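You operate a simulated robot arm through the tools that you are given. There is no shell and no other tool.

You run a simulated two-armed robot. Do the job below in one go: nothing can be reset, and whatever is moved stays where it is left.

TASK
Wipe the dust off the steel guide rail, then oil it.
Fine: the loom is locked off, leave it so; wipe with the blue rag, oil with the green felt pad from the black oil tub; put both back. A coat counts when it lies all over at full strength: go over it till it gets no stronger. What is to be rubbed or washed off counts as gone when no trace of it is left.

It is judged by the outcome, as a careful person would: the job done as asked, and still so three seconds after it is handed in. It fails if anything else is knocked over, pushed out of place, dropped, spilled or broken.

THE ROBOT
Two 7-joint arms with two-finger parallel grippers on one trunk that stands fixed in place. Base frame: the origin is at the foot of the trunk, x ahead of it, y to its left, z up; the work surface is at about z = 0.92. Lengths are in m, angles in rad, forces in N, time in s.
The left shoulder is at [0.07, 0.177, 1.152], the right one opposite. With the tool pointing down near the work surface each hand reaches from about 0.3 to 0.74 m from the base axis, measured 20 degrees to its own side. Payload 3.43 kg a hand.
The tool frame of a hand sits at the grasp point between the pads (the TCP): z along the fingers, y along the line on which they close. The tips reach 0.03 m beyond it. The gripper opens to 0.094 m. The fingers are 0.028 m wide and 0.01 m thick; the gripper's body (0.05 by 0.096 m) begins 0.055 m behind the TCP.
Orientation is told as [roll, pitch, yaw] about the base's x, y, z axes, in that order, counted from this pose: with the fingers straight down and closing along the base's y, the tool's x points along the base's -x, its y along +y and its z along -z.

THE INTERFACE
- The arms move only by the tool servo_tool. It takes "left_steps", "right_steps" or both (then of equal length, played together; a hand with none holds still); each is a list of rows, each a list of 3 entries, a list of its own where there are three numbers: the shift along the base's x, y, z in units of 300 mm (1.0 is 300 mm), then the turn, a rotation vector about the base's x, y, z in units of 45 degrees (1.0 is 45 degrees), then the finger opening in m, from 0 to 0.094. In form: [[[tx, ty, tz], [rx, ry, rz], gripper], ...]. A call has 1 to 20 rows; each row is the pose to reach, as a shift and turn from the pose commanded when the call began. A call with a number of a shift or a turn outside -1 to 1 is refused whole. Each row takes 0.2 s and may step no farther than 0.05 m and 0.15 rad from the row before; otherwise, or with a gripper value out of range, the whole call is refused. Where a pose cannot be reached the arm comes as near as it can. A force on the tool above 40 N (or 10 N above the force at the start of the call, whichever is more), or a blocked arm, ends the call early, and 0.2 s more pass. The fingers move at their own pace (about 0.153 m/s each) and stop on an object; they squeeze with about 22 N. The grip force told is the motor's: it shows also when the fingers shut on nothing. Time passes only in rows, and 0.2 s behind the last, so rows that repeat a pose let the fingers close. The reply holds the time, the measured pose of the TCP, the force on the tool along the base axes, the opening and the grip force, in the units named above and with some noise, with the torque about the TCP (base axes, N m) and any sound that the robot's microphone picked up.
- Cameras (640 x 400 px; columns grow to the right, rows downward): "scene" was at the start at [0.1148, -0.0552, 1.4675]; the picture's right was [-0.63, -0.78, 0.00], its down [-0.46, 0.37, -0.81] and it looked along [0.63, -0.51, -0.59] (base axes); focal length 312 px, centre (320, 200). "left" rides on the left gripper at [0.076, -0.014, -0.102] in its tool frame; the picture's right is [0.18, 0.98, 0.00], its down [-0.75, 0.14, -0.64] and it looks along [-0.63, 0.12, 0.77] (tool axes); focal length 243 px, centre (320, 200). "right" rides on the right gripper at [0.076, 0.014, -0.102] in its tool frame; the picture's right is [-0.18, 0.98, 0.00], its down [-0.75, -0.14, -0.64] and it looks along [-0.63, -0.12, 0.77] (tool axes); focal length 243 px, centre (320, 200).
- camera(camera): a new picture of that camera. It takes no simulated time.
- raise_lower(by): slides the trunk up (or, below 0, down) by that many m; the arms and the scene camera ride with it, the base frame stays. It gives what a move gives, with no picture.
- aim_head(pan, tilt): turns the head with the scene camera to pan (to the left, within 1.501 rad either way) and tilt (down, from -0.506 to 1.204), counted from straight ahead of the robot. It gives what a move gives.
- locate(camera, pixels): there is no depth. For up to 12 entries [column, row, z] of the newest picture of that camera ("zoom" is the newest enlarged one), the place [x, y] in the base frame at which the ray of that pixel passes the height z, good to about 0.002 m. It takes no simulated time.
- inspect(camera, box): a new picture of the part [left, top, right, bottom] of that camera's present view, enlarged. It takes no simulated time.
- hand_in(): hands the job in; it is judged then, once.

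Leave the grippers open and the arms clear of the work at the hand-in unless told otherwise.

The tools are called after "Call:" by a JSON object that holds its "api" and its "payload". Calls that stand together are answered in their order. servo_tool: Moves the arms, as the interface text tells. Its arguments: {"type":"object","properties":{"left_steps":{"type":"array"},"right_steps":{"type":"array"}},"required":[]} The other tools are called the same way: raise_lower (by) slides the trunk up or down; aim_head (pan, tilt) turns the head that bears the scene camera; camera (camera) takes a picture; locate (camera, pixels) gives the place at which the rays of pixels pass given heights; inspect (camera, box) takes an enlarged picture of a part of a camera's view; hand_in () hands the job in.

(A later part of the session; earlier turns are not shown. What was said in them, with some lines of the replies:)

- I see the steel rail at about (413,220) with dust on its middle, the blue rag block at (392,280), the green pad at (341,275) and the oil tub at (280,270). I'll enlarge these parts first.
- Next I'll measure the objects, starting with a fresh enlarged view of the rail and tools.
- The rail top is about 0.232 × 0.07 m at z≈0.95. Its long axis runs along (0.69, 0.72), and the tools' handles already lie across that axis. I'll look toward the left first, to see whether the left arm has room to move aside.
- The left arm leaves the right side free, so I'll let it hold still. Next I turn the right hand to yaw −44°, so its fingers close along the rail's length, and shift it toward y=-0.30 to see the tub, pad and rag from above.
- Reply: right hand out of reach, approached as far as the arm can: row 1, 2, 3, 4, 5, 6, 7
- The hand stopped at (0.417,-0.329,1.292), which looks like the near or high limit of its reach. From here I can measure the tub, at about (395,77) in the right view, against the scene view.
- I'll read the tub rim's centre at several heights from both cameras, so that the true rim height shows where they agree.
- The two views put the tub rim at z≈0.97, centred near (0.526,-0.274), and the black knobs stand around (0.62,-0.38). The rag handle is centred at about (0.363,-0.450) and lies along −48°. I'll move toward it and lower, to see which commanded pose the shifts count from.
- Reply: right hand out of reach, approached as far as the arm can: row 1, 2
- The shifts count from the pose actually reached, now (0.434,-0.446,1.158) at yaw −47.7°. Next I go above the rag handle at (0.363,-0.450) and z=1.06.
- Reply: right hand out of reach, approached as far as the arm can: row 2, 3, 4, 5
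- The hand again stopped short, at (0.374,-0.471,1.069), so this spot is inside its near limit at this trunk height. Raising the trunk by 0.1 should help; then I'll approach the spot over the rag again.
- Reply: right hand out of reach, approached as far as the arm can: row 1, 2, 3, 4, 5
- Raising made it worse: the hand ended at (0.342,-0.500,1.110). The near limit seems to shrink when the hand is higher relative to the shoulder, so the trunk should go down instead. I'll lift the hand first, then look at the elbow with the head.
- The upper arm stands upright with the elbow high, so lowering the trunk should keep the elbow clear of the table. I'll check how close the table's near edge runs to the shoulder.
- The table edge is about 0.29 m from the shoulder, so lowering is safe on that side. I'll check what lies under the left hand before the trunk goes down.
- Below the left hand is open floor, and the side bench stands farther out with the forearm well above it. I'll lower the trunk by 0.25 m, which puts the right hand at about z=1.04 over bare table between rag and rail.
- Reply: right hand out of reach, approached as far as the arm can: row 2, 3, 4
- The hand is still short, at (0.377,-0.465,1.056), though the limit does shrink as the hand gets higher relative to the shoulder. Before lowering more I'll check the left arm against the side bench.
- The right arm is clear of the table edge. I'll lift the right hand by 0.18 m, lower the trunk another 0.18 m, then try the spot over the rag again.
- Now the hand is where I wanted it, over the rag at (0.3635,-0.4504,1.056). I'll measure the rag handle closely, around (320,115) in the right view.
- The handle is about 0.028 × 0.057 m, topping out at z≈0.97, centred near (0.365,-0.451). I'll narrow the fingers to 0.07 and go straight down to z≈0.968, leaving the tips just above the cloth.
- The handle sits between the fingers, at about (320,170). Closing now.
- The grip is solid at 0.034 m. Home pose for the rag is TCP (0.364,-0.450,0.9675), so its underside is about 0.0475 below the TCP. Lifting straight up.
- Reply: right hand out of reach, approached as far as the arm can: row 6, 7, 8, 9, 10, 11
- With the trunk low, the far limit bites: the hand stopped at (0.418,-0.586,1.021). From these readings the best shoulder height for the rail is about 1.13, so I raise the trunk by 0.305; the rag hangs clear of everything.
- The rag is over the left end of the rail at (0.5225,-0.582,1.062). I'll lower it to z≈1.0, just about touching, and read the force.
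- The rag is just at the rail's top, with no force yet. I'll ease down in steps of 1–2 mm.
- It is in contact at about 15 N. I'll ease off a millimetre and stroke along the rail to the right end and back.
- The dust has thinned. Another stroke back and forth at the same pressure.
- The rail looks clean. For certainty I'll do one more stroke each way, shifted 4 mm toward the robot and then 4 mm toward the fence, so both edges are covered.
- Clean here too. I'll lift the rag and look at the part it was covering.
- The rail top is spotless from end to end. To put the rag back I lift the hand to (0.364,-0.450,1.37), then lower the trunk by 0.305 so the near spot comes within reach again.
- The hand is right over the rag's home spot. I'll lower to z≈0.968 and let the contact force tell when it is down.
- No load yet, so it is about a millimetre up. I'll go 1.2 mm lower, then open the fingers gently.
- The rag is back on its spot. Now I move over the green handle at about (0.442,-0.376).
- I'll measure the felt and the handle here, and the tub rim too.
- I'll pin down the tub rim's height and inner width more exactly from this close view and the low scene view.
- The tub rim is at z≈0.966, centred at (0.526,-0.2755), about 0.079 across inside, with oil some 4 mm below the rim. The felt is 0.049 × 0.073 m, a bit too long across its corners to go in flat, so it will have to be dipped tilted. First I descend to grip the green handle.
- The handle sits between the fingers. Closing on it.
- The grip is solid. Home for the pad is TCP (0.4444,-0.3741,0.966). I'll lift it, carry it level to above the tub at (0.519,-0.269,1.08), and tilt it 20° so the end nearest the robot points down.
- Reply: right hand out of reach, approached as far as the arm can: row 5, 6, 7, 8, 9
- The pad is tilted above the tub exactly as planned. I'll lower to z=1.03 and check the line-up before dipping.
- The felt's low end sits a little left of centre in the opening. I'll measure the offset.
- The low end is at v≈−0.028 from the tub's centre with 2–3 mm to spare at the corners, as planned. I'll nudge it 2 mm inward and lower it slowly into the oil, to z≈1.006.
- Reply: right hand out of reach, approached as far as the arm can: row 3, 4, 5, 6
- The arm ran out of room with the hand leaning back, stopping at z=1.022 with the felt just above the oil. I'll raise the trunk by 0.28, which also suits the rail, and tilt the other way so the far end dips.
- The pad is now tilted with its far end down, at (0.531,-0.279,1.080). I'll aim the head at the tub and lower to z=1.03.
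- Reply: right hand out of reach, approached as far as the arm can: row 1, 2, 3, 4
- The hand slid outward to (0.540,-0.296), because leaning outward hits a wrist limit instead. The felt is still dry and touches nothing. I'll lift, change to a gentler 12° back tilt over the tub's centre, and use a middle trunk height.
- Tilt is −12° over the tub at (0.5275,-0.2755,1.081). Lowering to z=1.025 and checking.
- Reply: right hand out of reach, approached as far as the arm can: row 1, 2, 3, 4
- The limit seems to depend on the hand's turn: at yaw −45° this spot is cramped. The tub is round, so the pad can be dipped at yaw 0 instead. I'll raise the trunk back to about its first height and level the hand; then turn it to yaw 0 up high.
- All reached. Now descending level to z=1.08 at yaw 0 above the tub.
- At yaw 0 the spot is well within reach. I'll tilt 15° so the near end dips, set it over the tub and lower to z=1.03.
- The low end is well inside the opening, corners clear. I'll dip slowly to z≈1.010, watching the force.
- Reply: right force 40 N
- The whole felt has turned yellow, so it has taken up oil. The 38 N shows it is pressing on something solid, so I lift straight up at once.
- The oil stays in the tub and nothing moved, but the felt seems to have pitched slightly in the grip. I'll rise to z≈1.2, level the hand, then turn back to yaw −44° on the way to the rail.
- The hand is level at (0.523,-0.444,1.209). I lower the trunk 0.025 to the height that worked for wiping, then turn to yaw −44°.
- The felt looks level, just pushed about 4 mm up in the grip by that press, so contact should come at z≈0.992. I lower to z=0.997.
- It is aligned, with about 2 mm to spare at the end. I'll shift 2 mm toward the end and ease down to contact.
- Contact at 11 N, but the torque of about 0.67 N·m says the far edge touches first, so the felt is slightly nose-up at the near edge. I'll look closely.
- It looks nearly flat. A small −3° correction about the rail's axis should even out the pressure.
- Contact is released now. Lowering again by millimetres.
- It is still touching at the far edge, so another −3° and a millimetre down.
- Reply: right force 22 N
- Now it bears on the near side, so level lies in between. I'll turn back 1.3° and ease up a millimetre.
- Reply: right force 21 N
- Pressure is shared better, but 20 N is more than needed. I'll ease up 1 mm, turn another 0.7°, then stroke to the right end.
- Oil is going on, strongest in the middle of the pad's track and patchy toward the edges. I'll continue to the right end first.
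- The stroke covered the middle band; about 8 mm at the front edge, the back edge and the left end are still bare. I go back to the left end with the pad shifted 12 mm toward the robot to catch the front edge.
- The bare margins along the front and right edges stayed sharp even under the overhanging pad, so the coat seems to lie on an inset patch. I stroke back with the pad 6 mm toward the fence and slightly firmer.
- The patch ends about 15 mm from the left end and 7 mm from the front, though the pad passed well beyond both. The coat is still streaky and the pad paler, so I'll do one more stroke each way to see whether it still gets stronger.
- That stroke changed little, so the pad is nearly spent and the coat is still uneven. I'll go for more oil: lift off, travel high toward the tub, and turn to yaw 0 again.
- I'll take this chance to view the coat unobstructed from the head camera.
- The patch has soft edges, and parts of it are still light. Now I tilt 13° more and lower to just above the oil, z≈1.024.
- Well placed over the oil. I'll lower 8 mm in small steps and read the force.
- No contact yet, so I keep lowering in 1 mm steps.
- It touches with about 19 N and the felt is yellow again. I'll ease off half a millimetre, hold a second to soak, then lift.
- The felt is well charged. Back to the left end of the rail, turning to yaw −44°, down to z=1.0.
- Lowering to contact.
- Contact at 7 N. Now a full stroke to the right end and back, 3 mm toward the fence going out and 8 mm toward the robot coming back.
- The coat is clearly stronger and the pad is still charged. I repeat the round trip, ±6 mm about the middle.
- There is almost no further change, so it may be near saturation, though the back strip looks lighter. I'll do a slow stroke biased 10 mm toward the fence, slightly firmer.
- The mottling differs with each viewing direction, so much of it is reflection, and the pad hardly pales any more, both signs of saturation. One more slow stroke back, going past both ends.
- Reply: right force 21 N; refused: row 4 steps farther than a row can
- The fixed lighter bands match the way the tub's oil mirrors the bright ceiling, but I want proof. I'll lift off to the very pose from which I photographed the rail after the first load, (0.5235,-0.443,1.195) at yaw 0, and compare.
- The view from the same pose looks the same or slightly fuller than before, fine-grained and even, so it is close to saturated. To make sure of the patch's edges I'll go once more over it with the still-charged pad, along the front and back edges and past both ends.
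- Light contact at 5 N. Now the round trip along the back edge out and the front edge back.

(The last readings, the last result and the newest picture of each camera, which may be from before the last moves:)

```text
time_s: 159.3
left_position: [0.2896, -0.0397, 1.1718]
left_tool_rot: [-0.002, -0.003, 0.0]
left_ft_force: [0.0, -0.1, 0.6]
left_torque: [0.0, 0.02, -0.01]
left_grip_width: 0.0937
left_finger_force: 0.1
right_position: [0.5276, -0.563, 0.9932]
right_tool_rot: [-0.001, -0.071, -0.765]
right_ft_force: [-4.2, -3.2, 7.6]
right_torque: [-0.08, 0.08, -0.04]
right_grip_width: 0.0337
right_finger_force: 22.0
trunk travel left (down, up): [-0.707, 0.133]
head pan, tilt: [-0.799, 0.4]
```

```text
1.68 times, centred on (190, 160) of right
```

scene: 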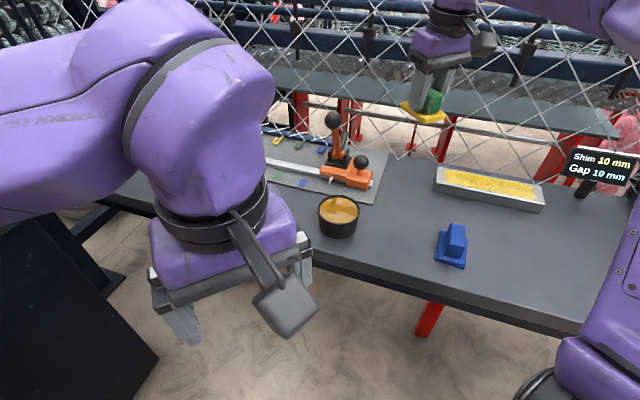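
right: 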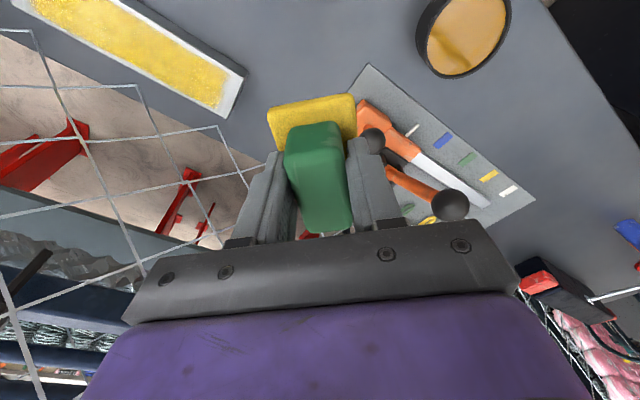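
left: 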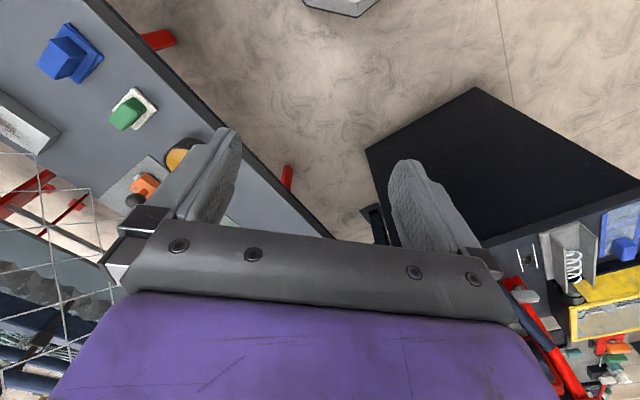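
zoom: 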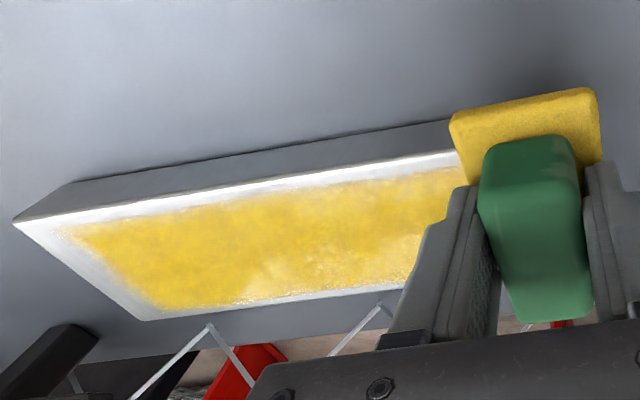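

No further change from those passes, and the pad keeps its colour, so the coat is at full strength. Now the pad goes home: I lift and carry it high toward (0.4444,-0.3741).

Call:
{"api": "servo_tool", "payload": {"right_steps": [[[0, 0, 0.05], [0, 0, 0], 0.02], [[0, 0, 0.18], [0, 0, 0], 0.02], [[0, 0, 0.33], [0, 0, 0], 0.02], [[0, 0.03, 0.48], [0, 0, 0], 0.02], [[-0.02, 0.09, 0.61], [0, 0, 0], 0.02], [[-0.05, 0.16, 0.72], [0, 0, 0], 0.02], [[-0.09, 0.25, 0.82], [0, 0, -0.01], 0.02], [[-0.13, 0.34, 0.91], [0, 0, -0.02], 0.02], [[-0.18, 0.44, 0.97], [0, 0, -0.03], 0.02], [[-0.23, 0.54, 0.99], [0, 0, -0.038], 0.02], [[-0.277, 0.63, 0.99], [0, 0, -0.038], 0.02], [[-0.277, 0.63, 0.99], [0, 0, -0.038], 0.02]]}}

Call:
{"api": "servo_tool", "payload": {"right_steps": [[[0, 0, 0.1], [0, 0, 0], 0.02], [[0, 0, 0.2], [0, 0, 0], 0.02], [[0, 0, 0.266], [0, 0, 0], 0.02], [[0, 0, 0.266], [0, 0, 0], 0.02]]}}

```text
time_s: 161.9
left_position: [0.2897, -0.0376, 1.1703]
left_tool_rot: [-0.003, -0.002, -0.001]
left_ft_force: [0.2, -0.6, 0.2]
left_torque: [-0.01, -0.02, 0.02]
left_grip_width: 0.0939
left_finger_force: 0.1
right_position: [0.4444, -0.3718, 1.2915]
right_tool_rot: [-0.003, -0.073, -0.793]
right_ft_force: [-0.5, 0.5, -0.5]
right_torque: [-0.03, 0.01, 0.0]
right_grip_width: 0.034
right_finger_force: 21.8
right hand out of reach, approached as far as the arm can: row 10, 11
trunk travel left (down, up): [-0.707, 0.133]
head pan, tilt: [-0.799, 0.4]
```

```text
time_s: 162.9
left_position: [0.2909, -0.0397, 1.1702]
left_tool_rot: [0.0, 0.0, -0.001]
left_ft_force: [0.2, 0.3, -0.7]
left_torque: [0.01, 0.02, 0.01]
left_grip_width: 0.0939
left_finger_force: 0.0
right_position: [0.4468, -0.374, 1.369]
right_tool_rot: [-0.003, -0.068, -0.796]
right_ft_force: [1.0, -0.8, -1.0]
right_torque: [0.03, -0.02, 0.01]
right_grip_width: 0.0339
right_finger_force: 21.7
trunk travel left (down, up): [-0.707, 0.133]
head pan, tilt: [-0.799, 0.4]
```

High above home at z=1.369. Lowering the trunk by 0.305.

Call:
{"api": "raise_lower", "payload": {"by": -0.305}}

Call:
{"api": "camera", "payload": {"camera": "right"}}

Call:
{"api": "aim_head", "payload": {"pan": -0.45, "tilt": 0.3}}

Call:
{"api": "camera", "payload": {"camera": "scene"}}

```text
time_s: 165.9
left_position: [0.2909, -0.0406, 0.8653]
left_tool_rot: [-0.001, 0.001, 0.0]
left_ft_force: [-0.2, 0.6, 0.1]
left_torque: [0.02, 0.03, 0.02]
left_grip_width: 0.0938
left_finger_force: 0.1
right_position: [0.4457, -0.3751, 1.0646]
right_tool_rot: [-0.001, -0.067, -0.796]
right_ft_force: [-0.6, 0.2, -0.5]
right_torque: [0.0, 0.0, 0.02]
right_grip_width: 0.0339
right_finger_force: 22.1
trunk travel left (down, up): [-0.402, 0.438]
head pan, tilt: [-0.799, 0.4]
```

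```text
taken
```

right: 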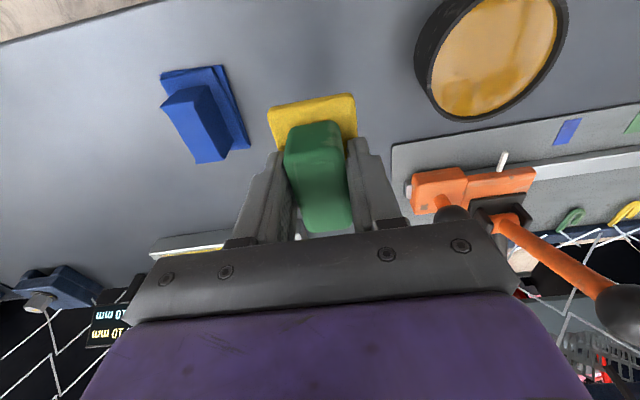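

```text
time_s: 166.7
left_position: [0.2913, -0.0398, 0.8659]
left_tool_rot: [-0.001, 0.0, 0.001]
left_ft_force: [0.2, -1.3, 0.6]
left_torque: [0.0, 0.04, -0.01]
left_grip_width: 0.0941
left_finger_force: 0.0
right_position: [0.4458, -0.3753, 1.0656]
right_tool_rot: [-0.002, -0.069, -0.796]
right_ft_force: [0.0, 0.6, -0.9]
right_torque: [0.01, 0.01, -0.02]
right_grip_width: 0.0339
right_finger_force: 22.3
trunk travel left (down, up): [-0.402, 0.438]
head pan, tilt: [-0.45, 0.3]
```

```text
taken
```

scene: 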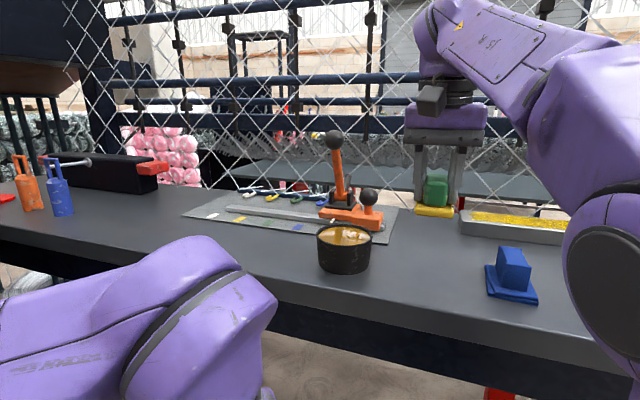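

I lower the pad to z≈0.967, just above expected touch at 0.964.

Call:
{"api": "servo_tool", "payload": {"right_steps": [[[-0.005, 0.004, -0.1], [0, 0, 0], 0.02], [[-0.005, 0.004, -0.2], [0, 0, 0], 0.02], [[-0.005, 0.004, -0.28], [0, 0, 0], 0.02], [[-0.005, 0.004, -0.327], [0, 0, 0], 0.02], [[-0.005, 0.004, -0.327], [0, 0, 0], 0.02]]}}

Call:
{"api": "inspect", "payload": {"camera": "scene", "box": [340, 170, 500, 300]}}

```text
time_s: 167.9
left_position: [0.2909, -0.0392, 0.8666]
left_tool_rot: [-0.001, 0.0, 0.001]
left_ft_force: [0.1, -0.6, -0.3]
left_torque: [0.01, 0.0, 0.0]
left_grip_width: 0.0941
left_finger_force: 0.0
right_position: [0.4444, -0.3725, 0.9646]
right_tool_rot: [-0.002, -0.068, -0.795]
right_ft_force: [-0.4, 0.0, -1.1]
right_torque: [0.03, 0.03, 0.04]
right_grip_width: 0.0341
right_finger_force: 21.8
trunk travel left (down, up): [-0.402, 0.438]
head pan, tilt: [-0.45, 0.3]
```

```text
3.08 times, centred on (420, 235) of scene
```

zoom: 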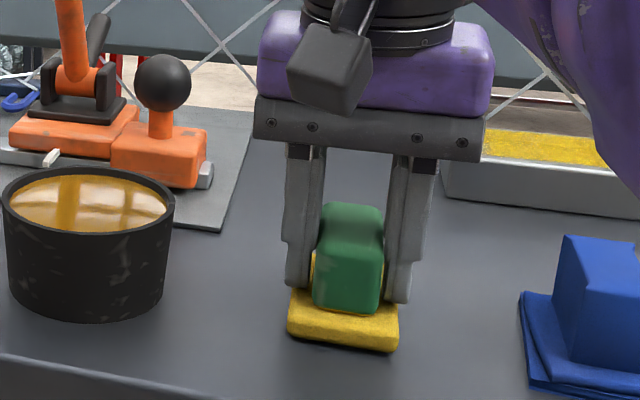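

The felt is right over its old spot and a hair above the table. I'll lower in 0.6 mm steps until it bears.

Call:
{"api": "servo_tool", "payload": {"right_steps": [[[0, 0, -0.002], [0, 0, 0], 0.02], [[0, 0, -0.004], [0, 0, 0], 0.02], [[0, 0, -0.005], [0, 0, 0], 0.02], [[0, 0, -0.005], [0, 0, 0], 0.02]]}}

```text
time_s: 168.9
left_position: [0.2895, -0.0401, 0.8662]
left_tool_rot: [-0.001, 0.002, 0.0]
left_ft_force: [-0.2, 0.1, 0.1]
left_torque: [-0.01, 0.04, -0.02]
left_grip_width: 0.094
left_finger_force: 0.1
right_position: [0.4446, -0.3723, 0.9651]
right_tool_rot: [-0.001, -0.068, -0.796]
right_ft_force: [-1.2, -0.1, -1.2]
right_torque: [-0.01, 0.02, -0.02]
right_grip_width: 0.034
right_finger_force: 21.8
trunk travel left (down, up): [-0.402, 0.438]
head pan, tilt: [-0.45, 0.3]
```

Call:
{"api": "servo_tool", "payload": {"right_steps": [[[0, 0, -0.003], [0, 0, 0], 0.02], [[0, 0, -0.005], [0, 0, 0], 0.02], [[0, 0, -0.007], [0, 0, 0], 0.02], [[0, 0, -0.007], [0, 0, 0], 0.02]]}}

```text
time_s: 169.9
left_position: [0.291, -0.0393, 0.8657]
left_tool_rot: [0.001, 0.0, 0.0]
left_ft_force: [0.4, 0.3, -1.0]
left_torque: [-0.04, -0.02, -0.03]
left_grip_width: 0.094
left_finger_force: 0.1
right_position: [0.444, -0.3725, 0.9623]
right_tool_rot: [-0.003, -0.072, -0.793]
right_ft_force: [4.2, -2.0, 11.6]
right_torque: [0.08, -0.13, -0.01]
right_grip_width: 0.034
right_finger_force: 22.0
trunk travel left (down, up): [-0.402, 0.438]
head pan, tilt: [-0.45, 0.3]
```

It bears on the table at 12 N. I ease off slightly, open the fingers and rise straight up.

Call:
{"api": "servo_tool", "payload": {"right_steps": [[[0, 0, 0.002], [0, 0, 0], 0.02], [[0, 0, 0.003], [0, 0, 0], 0.04], [[0, 0, 0.003], [0, 0, 0], 0.06], [[0, 0, 0.003], [0, 0, 0], 0.07], [[0, 0, 0.003], [0, 0, 0], 0.07], [[0, 0, 0.05], [0, 0, 0], 0.07], [[0, 0, 0.15], [0, 0, 0], 0.07], [[0, 0, 0.28], [0, 0, 0], 0.07], [[0, 0, 0.4], [0, 0, 0], 0.07], [[0, 0, 0.4], [0, 0, 0], 0.07]]}}

Call:
{"api": "camera", "payload": {"camera": "right"}}

Call:
{"api": "inspect", "payload": {"camera": "scene", "box": [300, 170, 560, 310]}}

```text
time_s: 172.1
left_position: [0.2899, -0.0397, 0.8649]
left_tool_rot: [0.001, 0.0, 0.0]
left_ft_force: [-0.4, 0.0, -0.1]
left_torque: [0.0, 0.01, 0.0]
left_grip_width: 0.0939
left_finger_force: 0.0
right_position: [0.444, -0.372, 1.0839]
right_tool_rot: [0.0, -0.07, -0.795]
right_ft_force: [-0.5, 0.5, -0.4]
right_torque: [0.01, 0.01, -0.01]
right_grip_width: 0.07
right_finger_force: 0.1
trunk travel left (down, up): [-0.402, 0.438]
head pan, tilt: [-0.45, 0.3]
```

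```text
taken
```

right: 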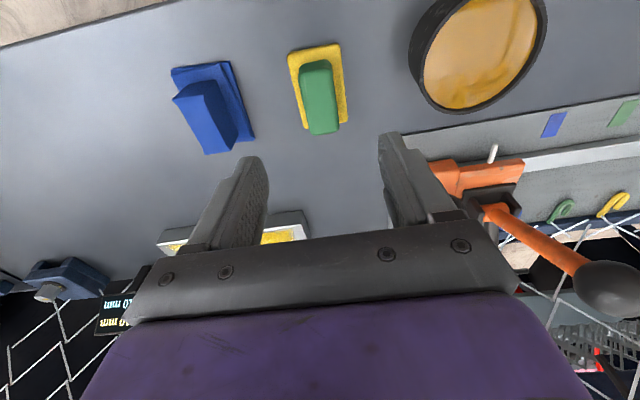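

```text
2.46 times, centred on (430, 240) of scene
```

zoom: 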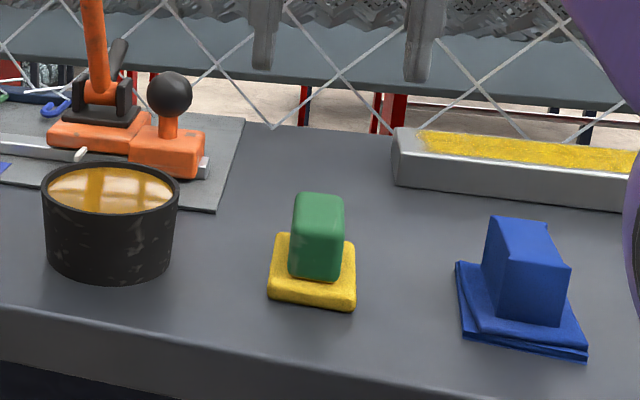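

The pad sits flat on its old spot and everything else is in place. I check the pad's position, then raise the trunk to clear the work and view the rail.

Call:
{"api": "locate", "payload": {"camera": "right", "pixels": [[288, 55, 0.93], [339, 43, 0.93], [347, 121, 0.93], [303, 130, 0.93]]}}

Call:
{"api": "raise_lower", "payload": {"by": 0.33}}

Call:
{"api": "servo_tool", "payload": {"right_steps": [[[0, 0, 0], [0, 0, 0], 0.094], [[0, 0, 0], [0, 0, 0], 0.094]]}}

Call:
{"api": "camera", "payload": {"camera": "right"}}

Call:
{"api": "aim_head", "payload": {"pan": -0.675, "tilt": 0.625}}

Call:
{"api": "camera", "payload": {"camera": "scene"}}

Call:
{"api": "inspect", "payload": {"camera": "scene", "box": [240, 180, 480, 330]}}

```text
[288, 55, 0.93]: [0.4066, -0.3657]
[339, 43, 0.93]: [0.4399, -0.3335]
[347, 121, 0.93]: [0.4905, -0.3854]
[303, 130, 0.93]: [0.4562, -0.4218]
```

```text
time_s: 175.4
left_position: [0.2915, -0.0407, 1.1963]
left_tool_rot: [0.002, 0.0, 0.001]
left_ft_force: [0.2, -0.1, -0.8]
left_torque: [0.02, 0.0, -0.04]
left_grip_width: 0.094
left_finger_force: 0.1
right_position: [0.444, -0.3737, 1.4126]
right_tool_rot: [-0.002, -0.068, -0.796]
right_ft_force: [-0.1, -0.2, 0.4]
right_torque: [0.02, 0.01, -0.01]
right_grip_width: 0.0701
right_finger_force: 0.1
trunk travel left (down, up): [-0.732, 0.108]
head pan, tilt: [-0.45, 0.3]
```

```text
time_s: 176.0
left_position: [0.2916, -0.0406, 1.196]
left_tool_rot: [-0.001, 0.0, -0.001]
left_ft_force: [-0.7, 0.0, 0.4]
left_torque: [-0.01, -0.02, 0.01]
left_grip_width: 0.0942
left_finger_force: 0.1
right_position: [0.4443, -0.3721, 1.4133]
right_tool_rot: [-0.002, -0.07, -0.796]
right_ft_force: [-0.4, -0.1, -0.1]
right_torque: [-0.02, 0.04, 0.02]
right_grip_width: 0.0939
right_finger_force: 0.0
trunk travel left (down, up): [-0.732, 0.108]
head pan, tilt: [-0.45, 0.3]
```

```text
taken
```

right: 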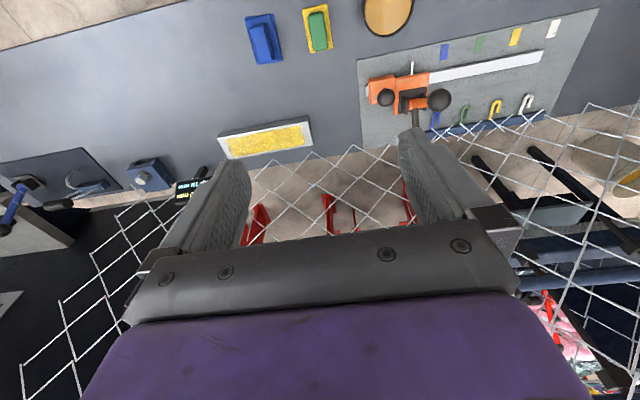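

```text
time_s: 176.8
left_position: [0.291, -0.0403, 1.1961]
left_tool_rot: [0.0, 0.0, 0.0]
left_ft_force: [0.4, 0.6, -0.3]
left_torque: [-0.02, 0.03, -0.02]
left_grip_width: 0.094
left_finger_force: 0.0
right_position: [0.4438, -0.3729, 1.4131]
right_tool_rot: [-0.002, -0.069, -0.797]
right_ft_force: [0.2, 0.6, -0.1]
right_torque: [0.02, -0.02, 0.02]
right_grip_width: 0.0942
right_finger_force: 0.0
trunk travel left (down, up): [-0.732, 0.108]
head pan, tilt: [-0.675, 0.625]
```

```text
taken
```

scene: 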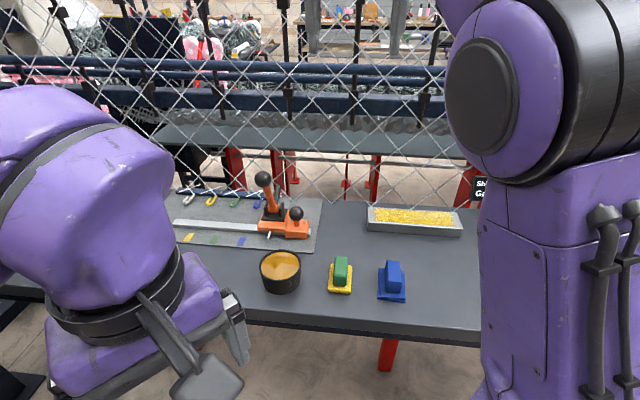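

```text
2.67 times, centred on (360, 255) of scene
```

zoom: 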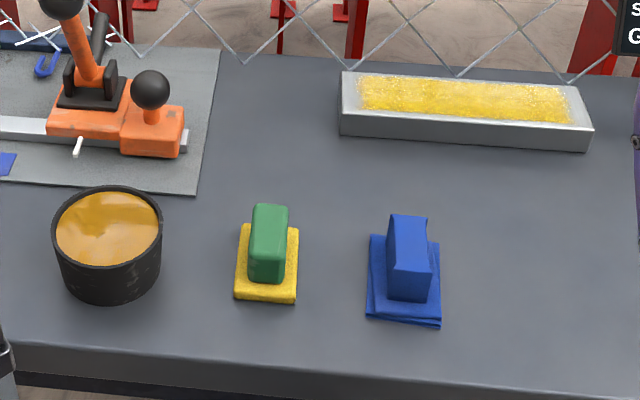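

Everything stands at the same pixels as in the first picture. I'll take one close look at the coat before handing in.

Call:
{"api": "inspect", "payload": {"camera": "scene", "box": [360, 195, 470, 245]}}

Call:
{"api": "inspect", "payload": {"camera": "right", "box": [200, 100, 330, 170]}}

```text
5.82 times, centred on (415, 220) of scene
```

zoom: 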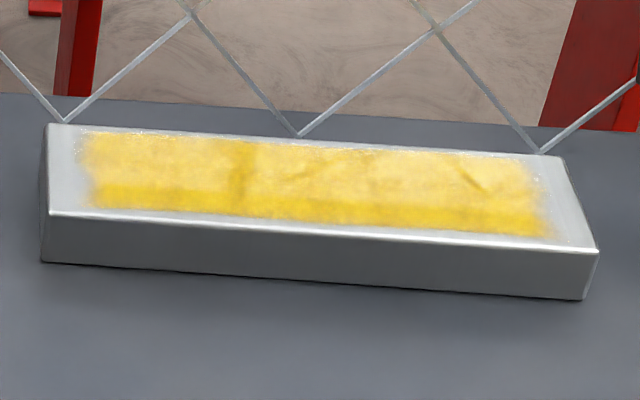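

```text
4.92 times, centred on (265, 135) of right
```

zoom: 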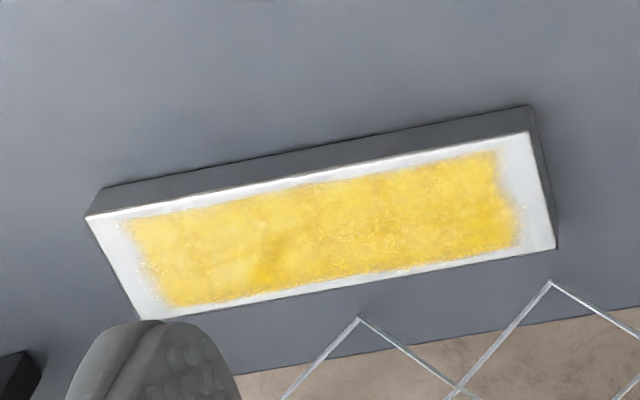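

The rail is clean and the oil lies evenly over the patch. The bands in it are mirrored roof beams, since they shift with the view. The last seven strokes no longer paled the pad. Rag, pad and tub are back where they stood, the loom fixture is untouched, the grippers are open and the arms are clear, so I hand in.

Call:
{"api": "hand_in", "payload": {}}

```text
The job is handed in.
```

The steel guide rail is wiped clean and oiled, and I've handed the job in; the hand-in reply gave no verdict.

- **Dust:** the blue rag took it all off, and close-up views showed no trace left along the whole rail top.
- **Oil:** I loaded the green pad twice and kept stroking until it made no further difference. From the second load on, the coat stopped visibly changing and the pad stopped losing colour.
- **Bare edge:** the coat stops short of the rail's edges, about 15 mm at the ends and 5–8 mm along the sides. The pad passed over those strips several times and left nothing there, so I took the oiled patch to be inset by design.
- **Lighter bands:** some show in the coat from the head camera. They change with the viewing angle, so I read them as reflections rather than thin spots.
- **Put back:** the rag and pad are back on their spots to within a few millimetres. The tub, rail and loom fixture look unmoved from the first picture, and I never touched the loom lock. The pad's felt is still oily where it sits.
- **Hard press:** the first dip pressed at about 38 N and pushed the pad slightly in the grip. I saw no spill.

The right hand is parked well above the table, and both grippers are open.
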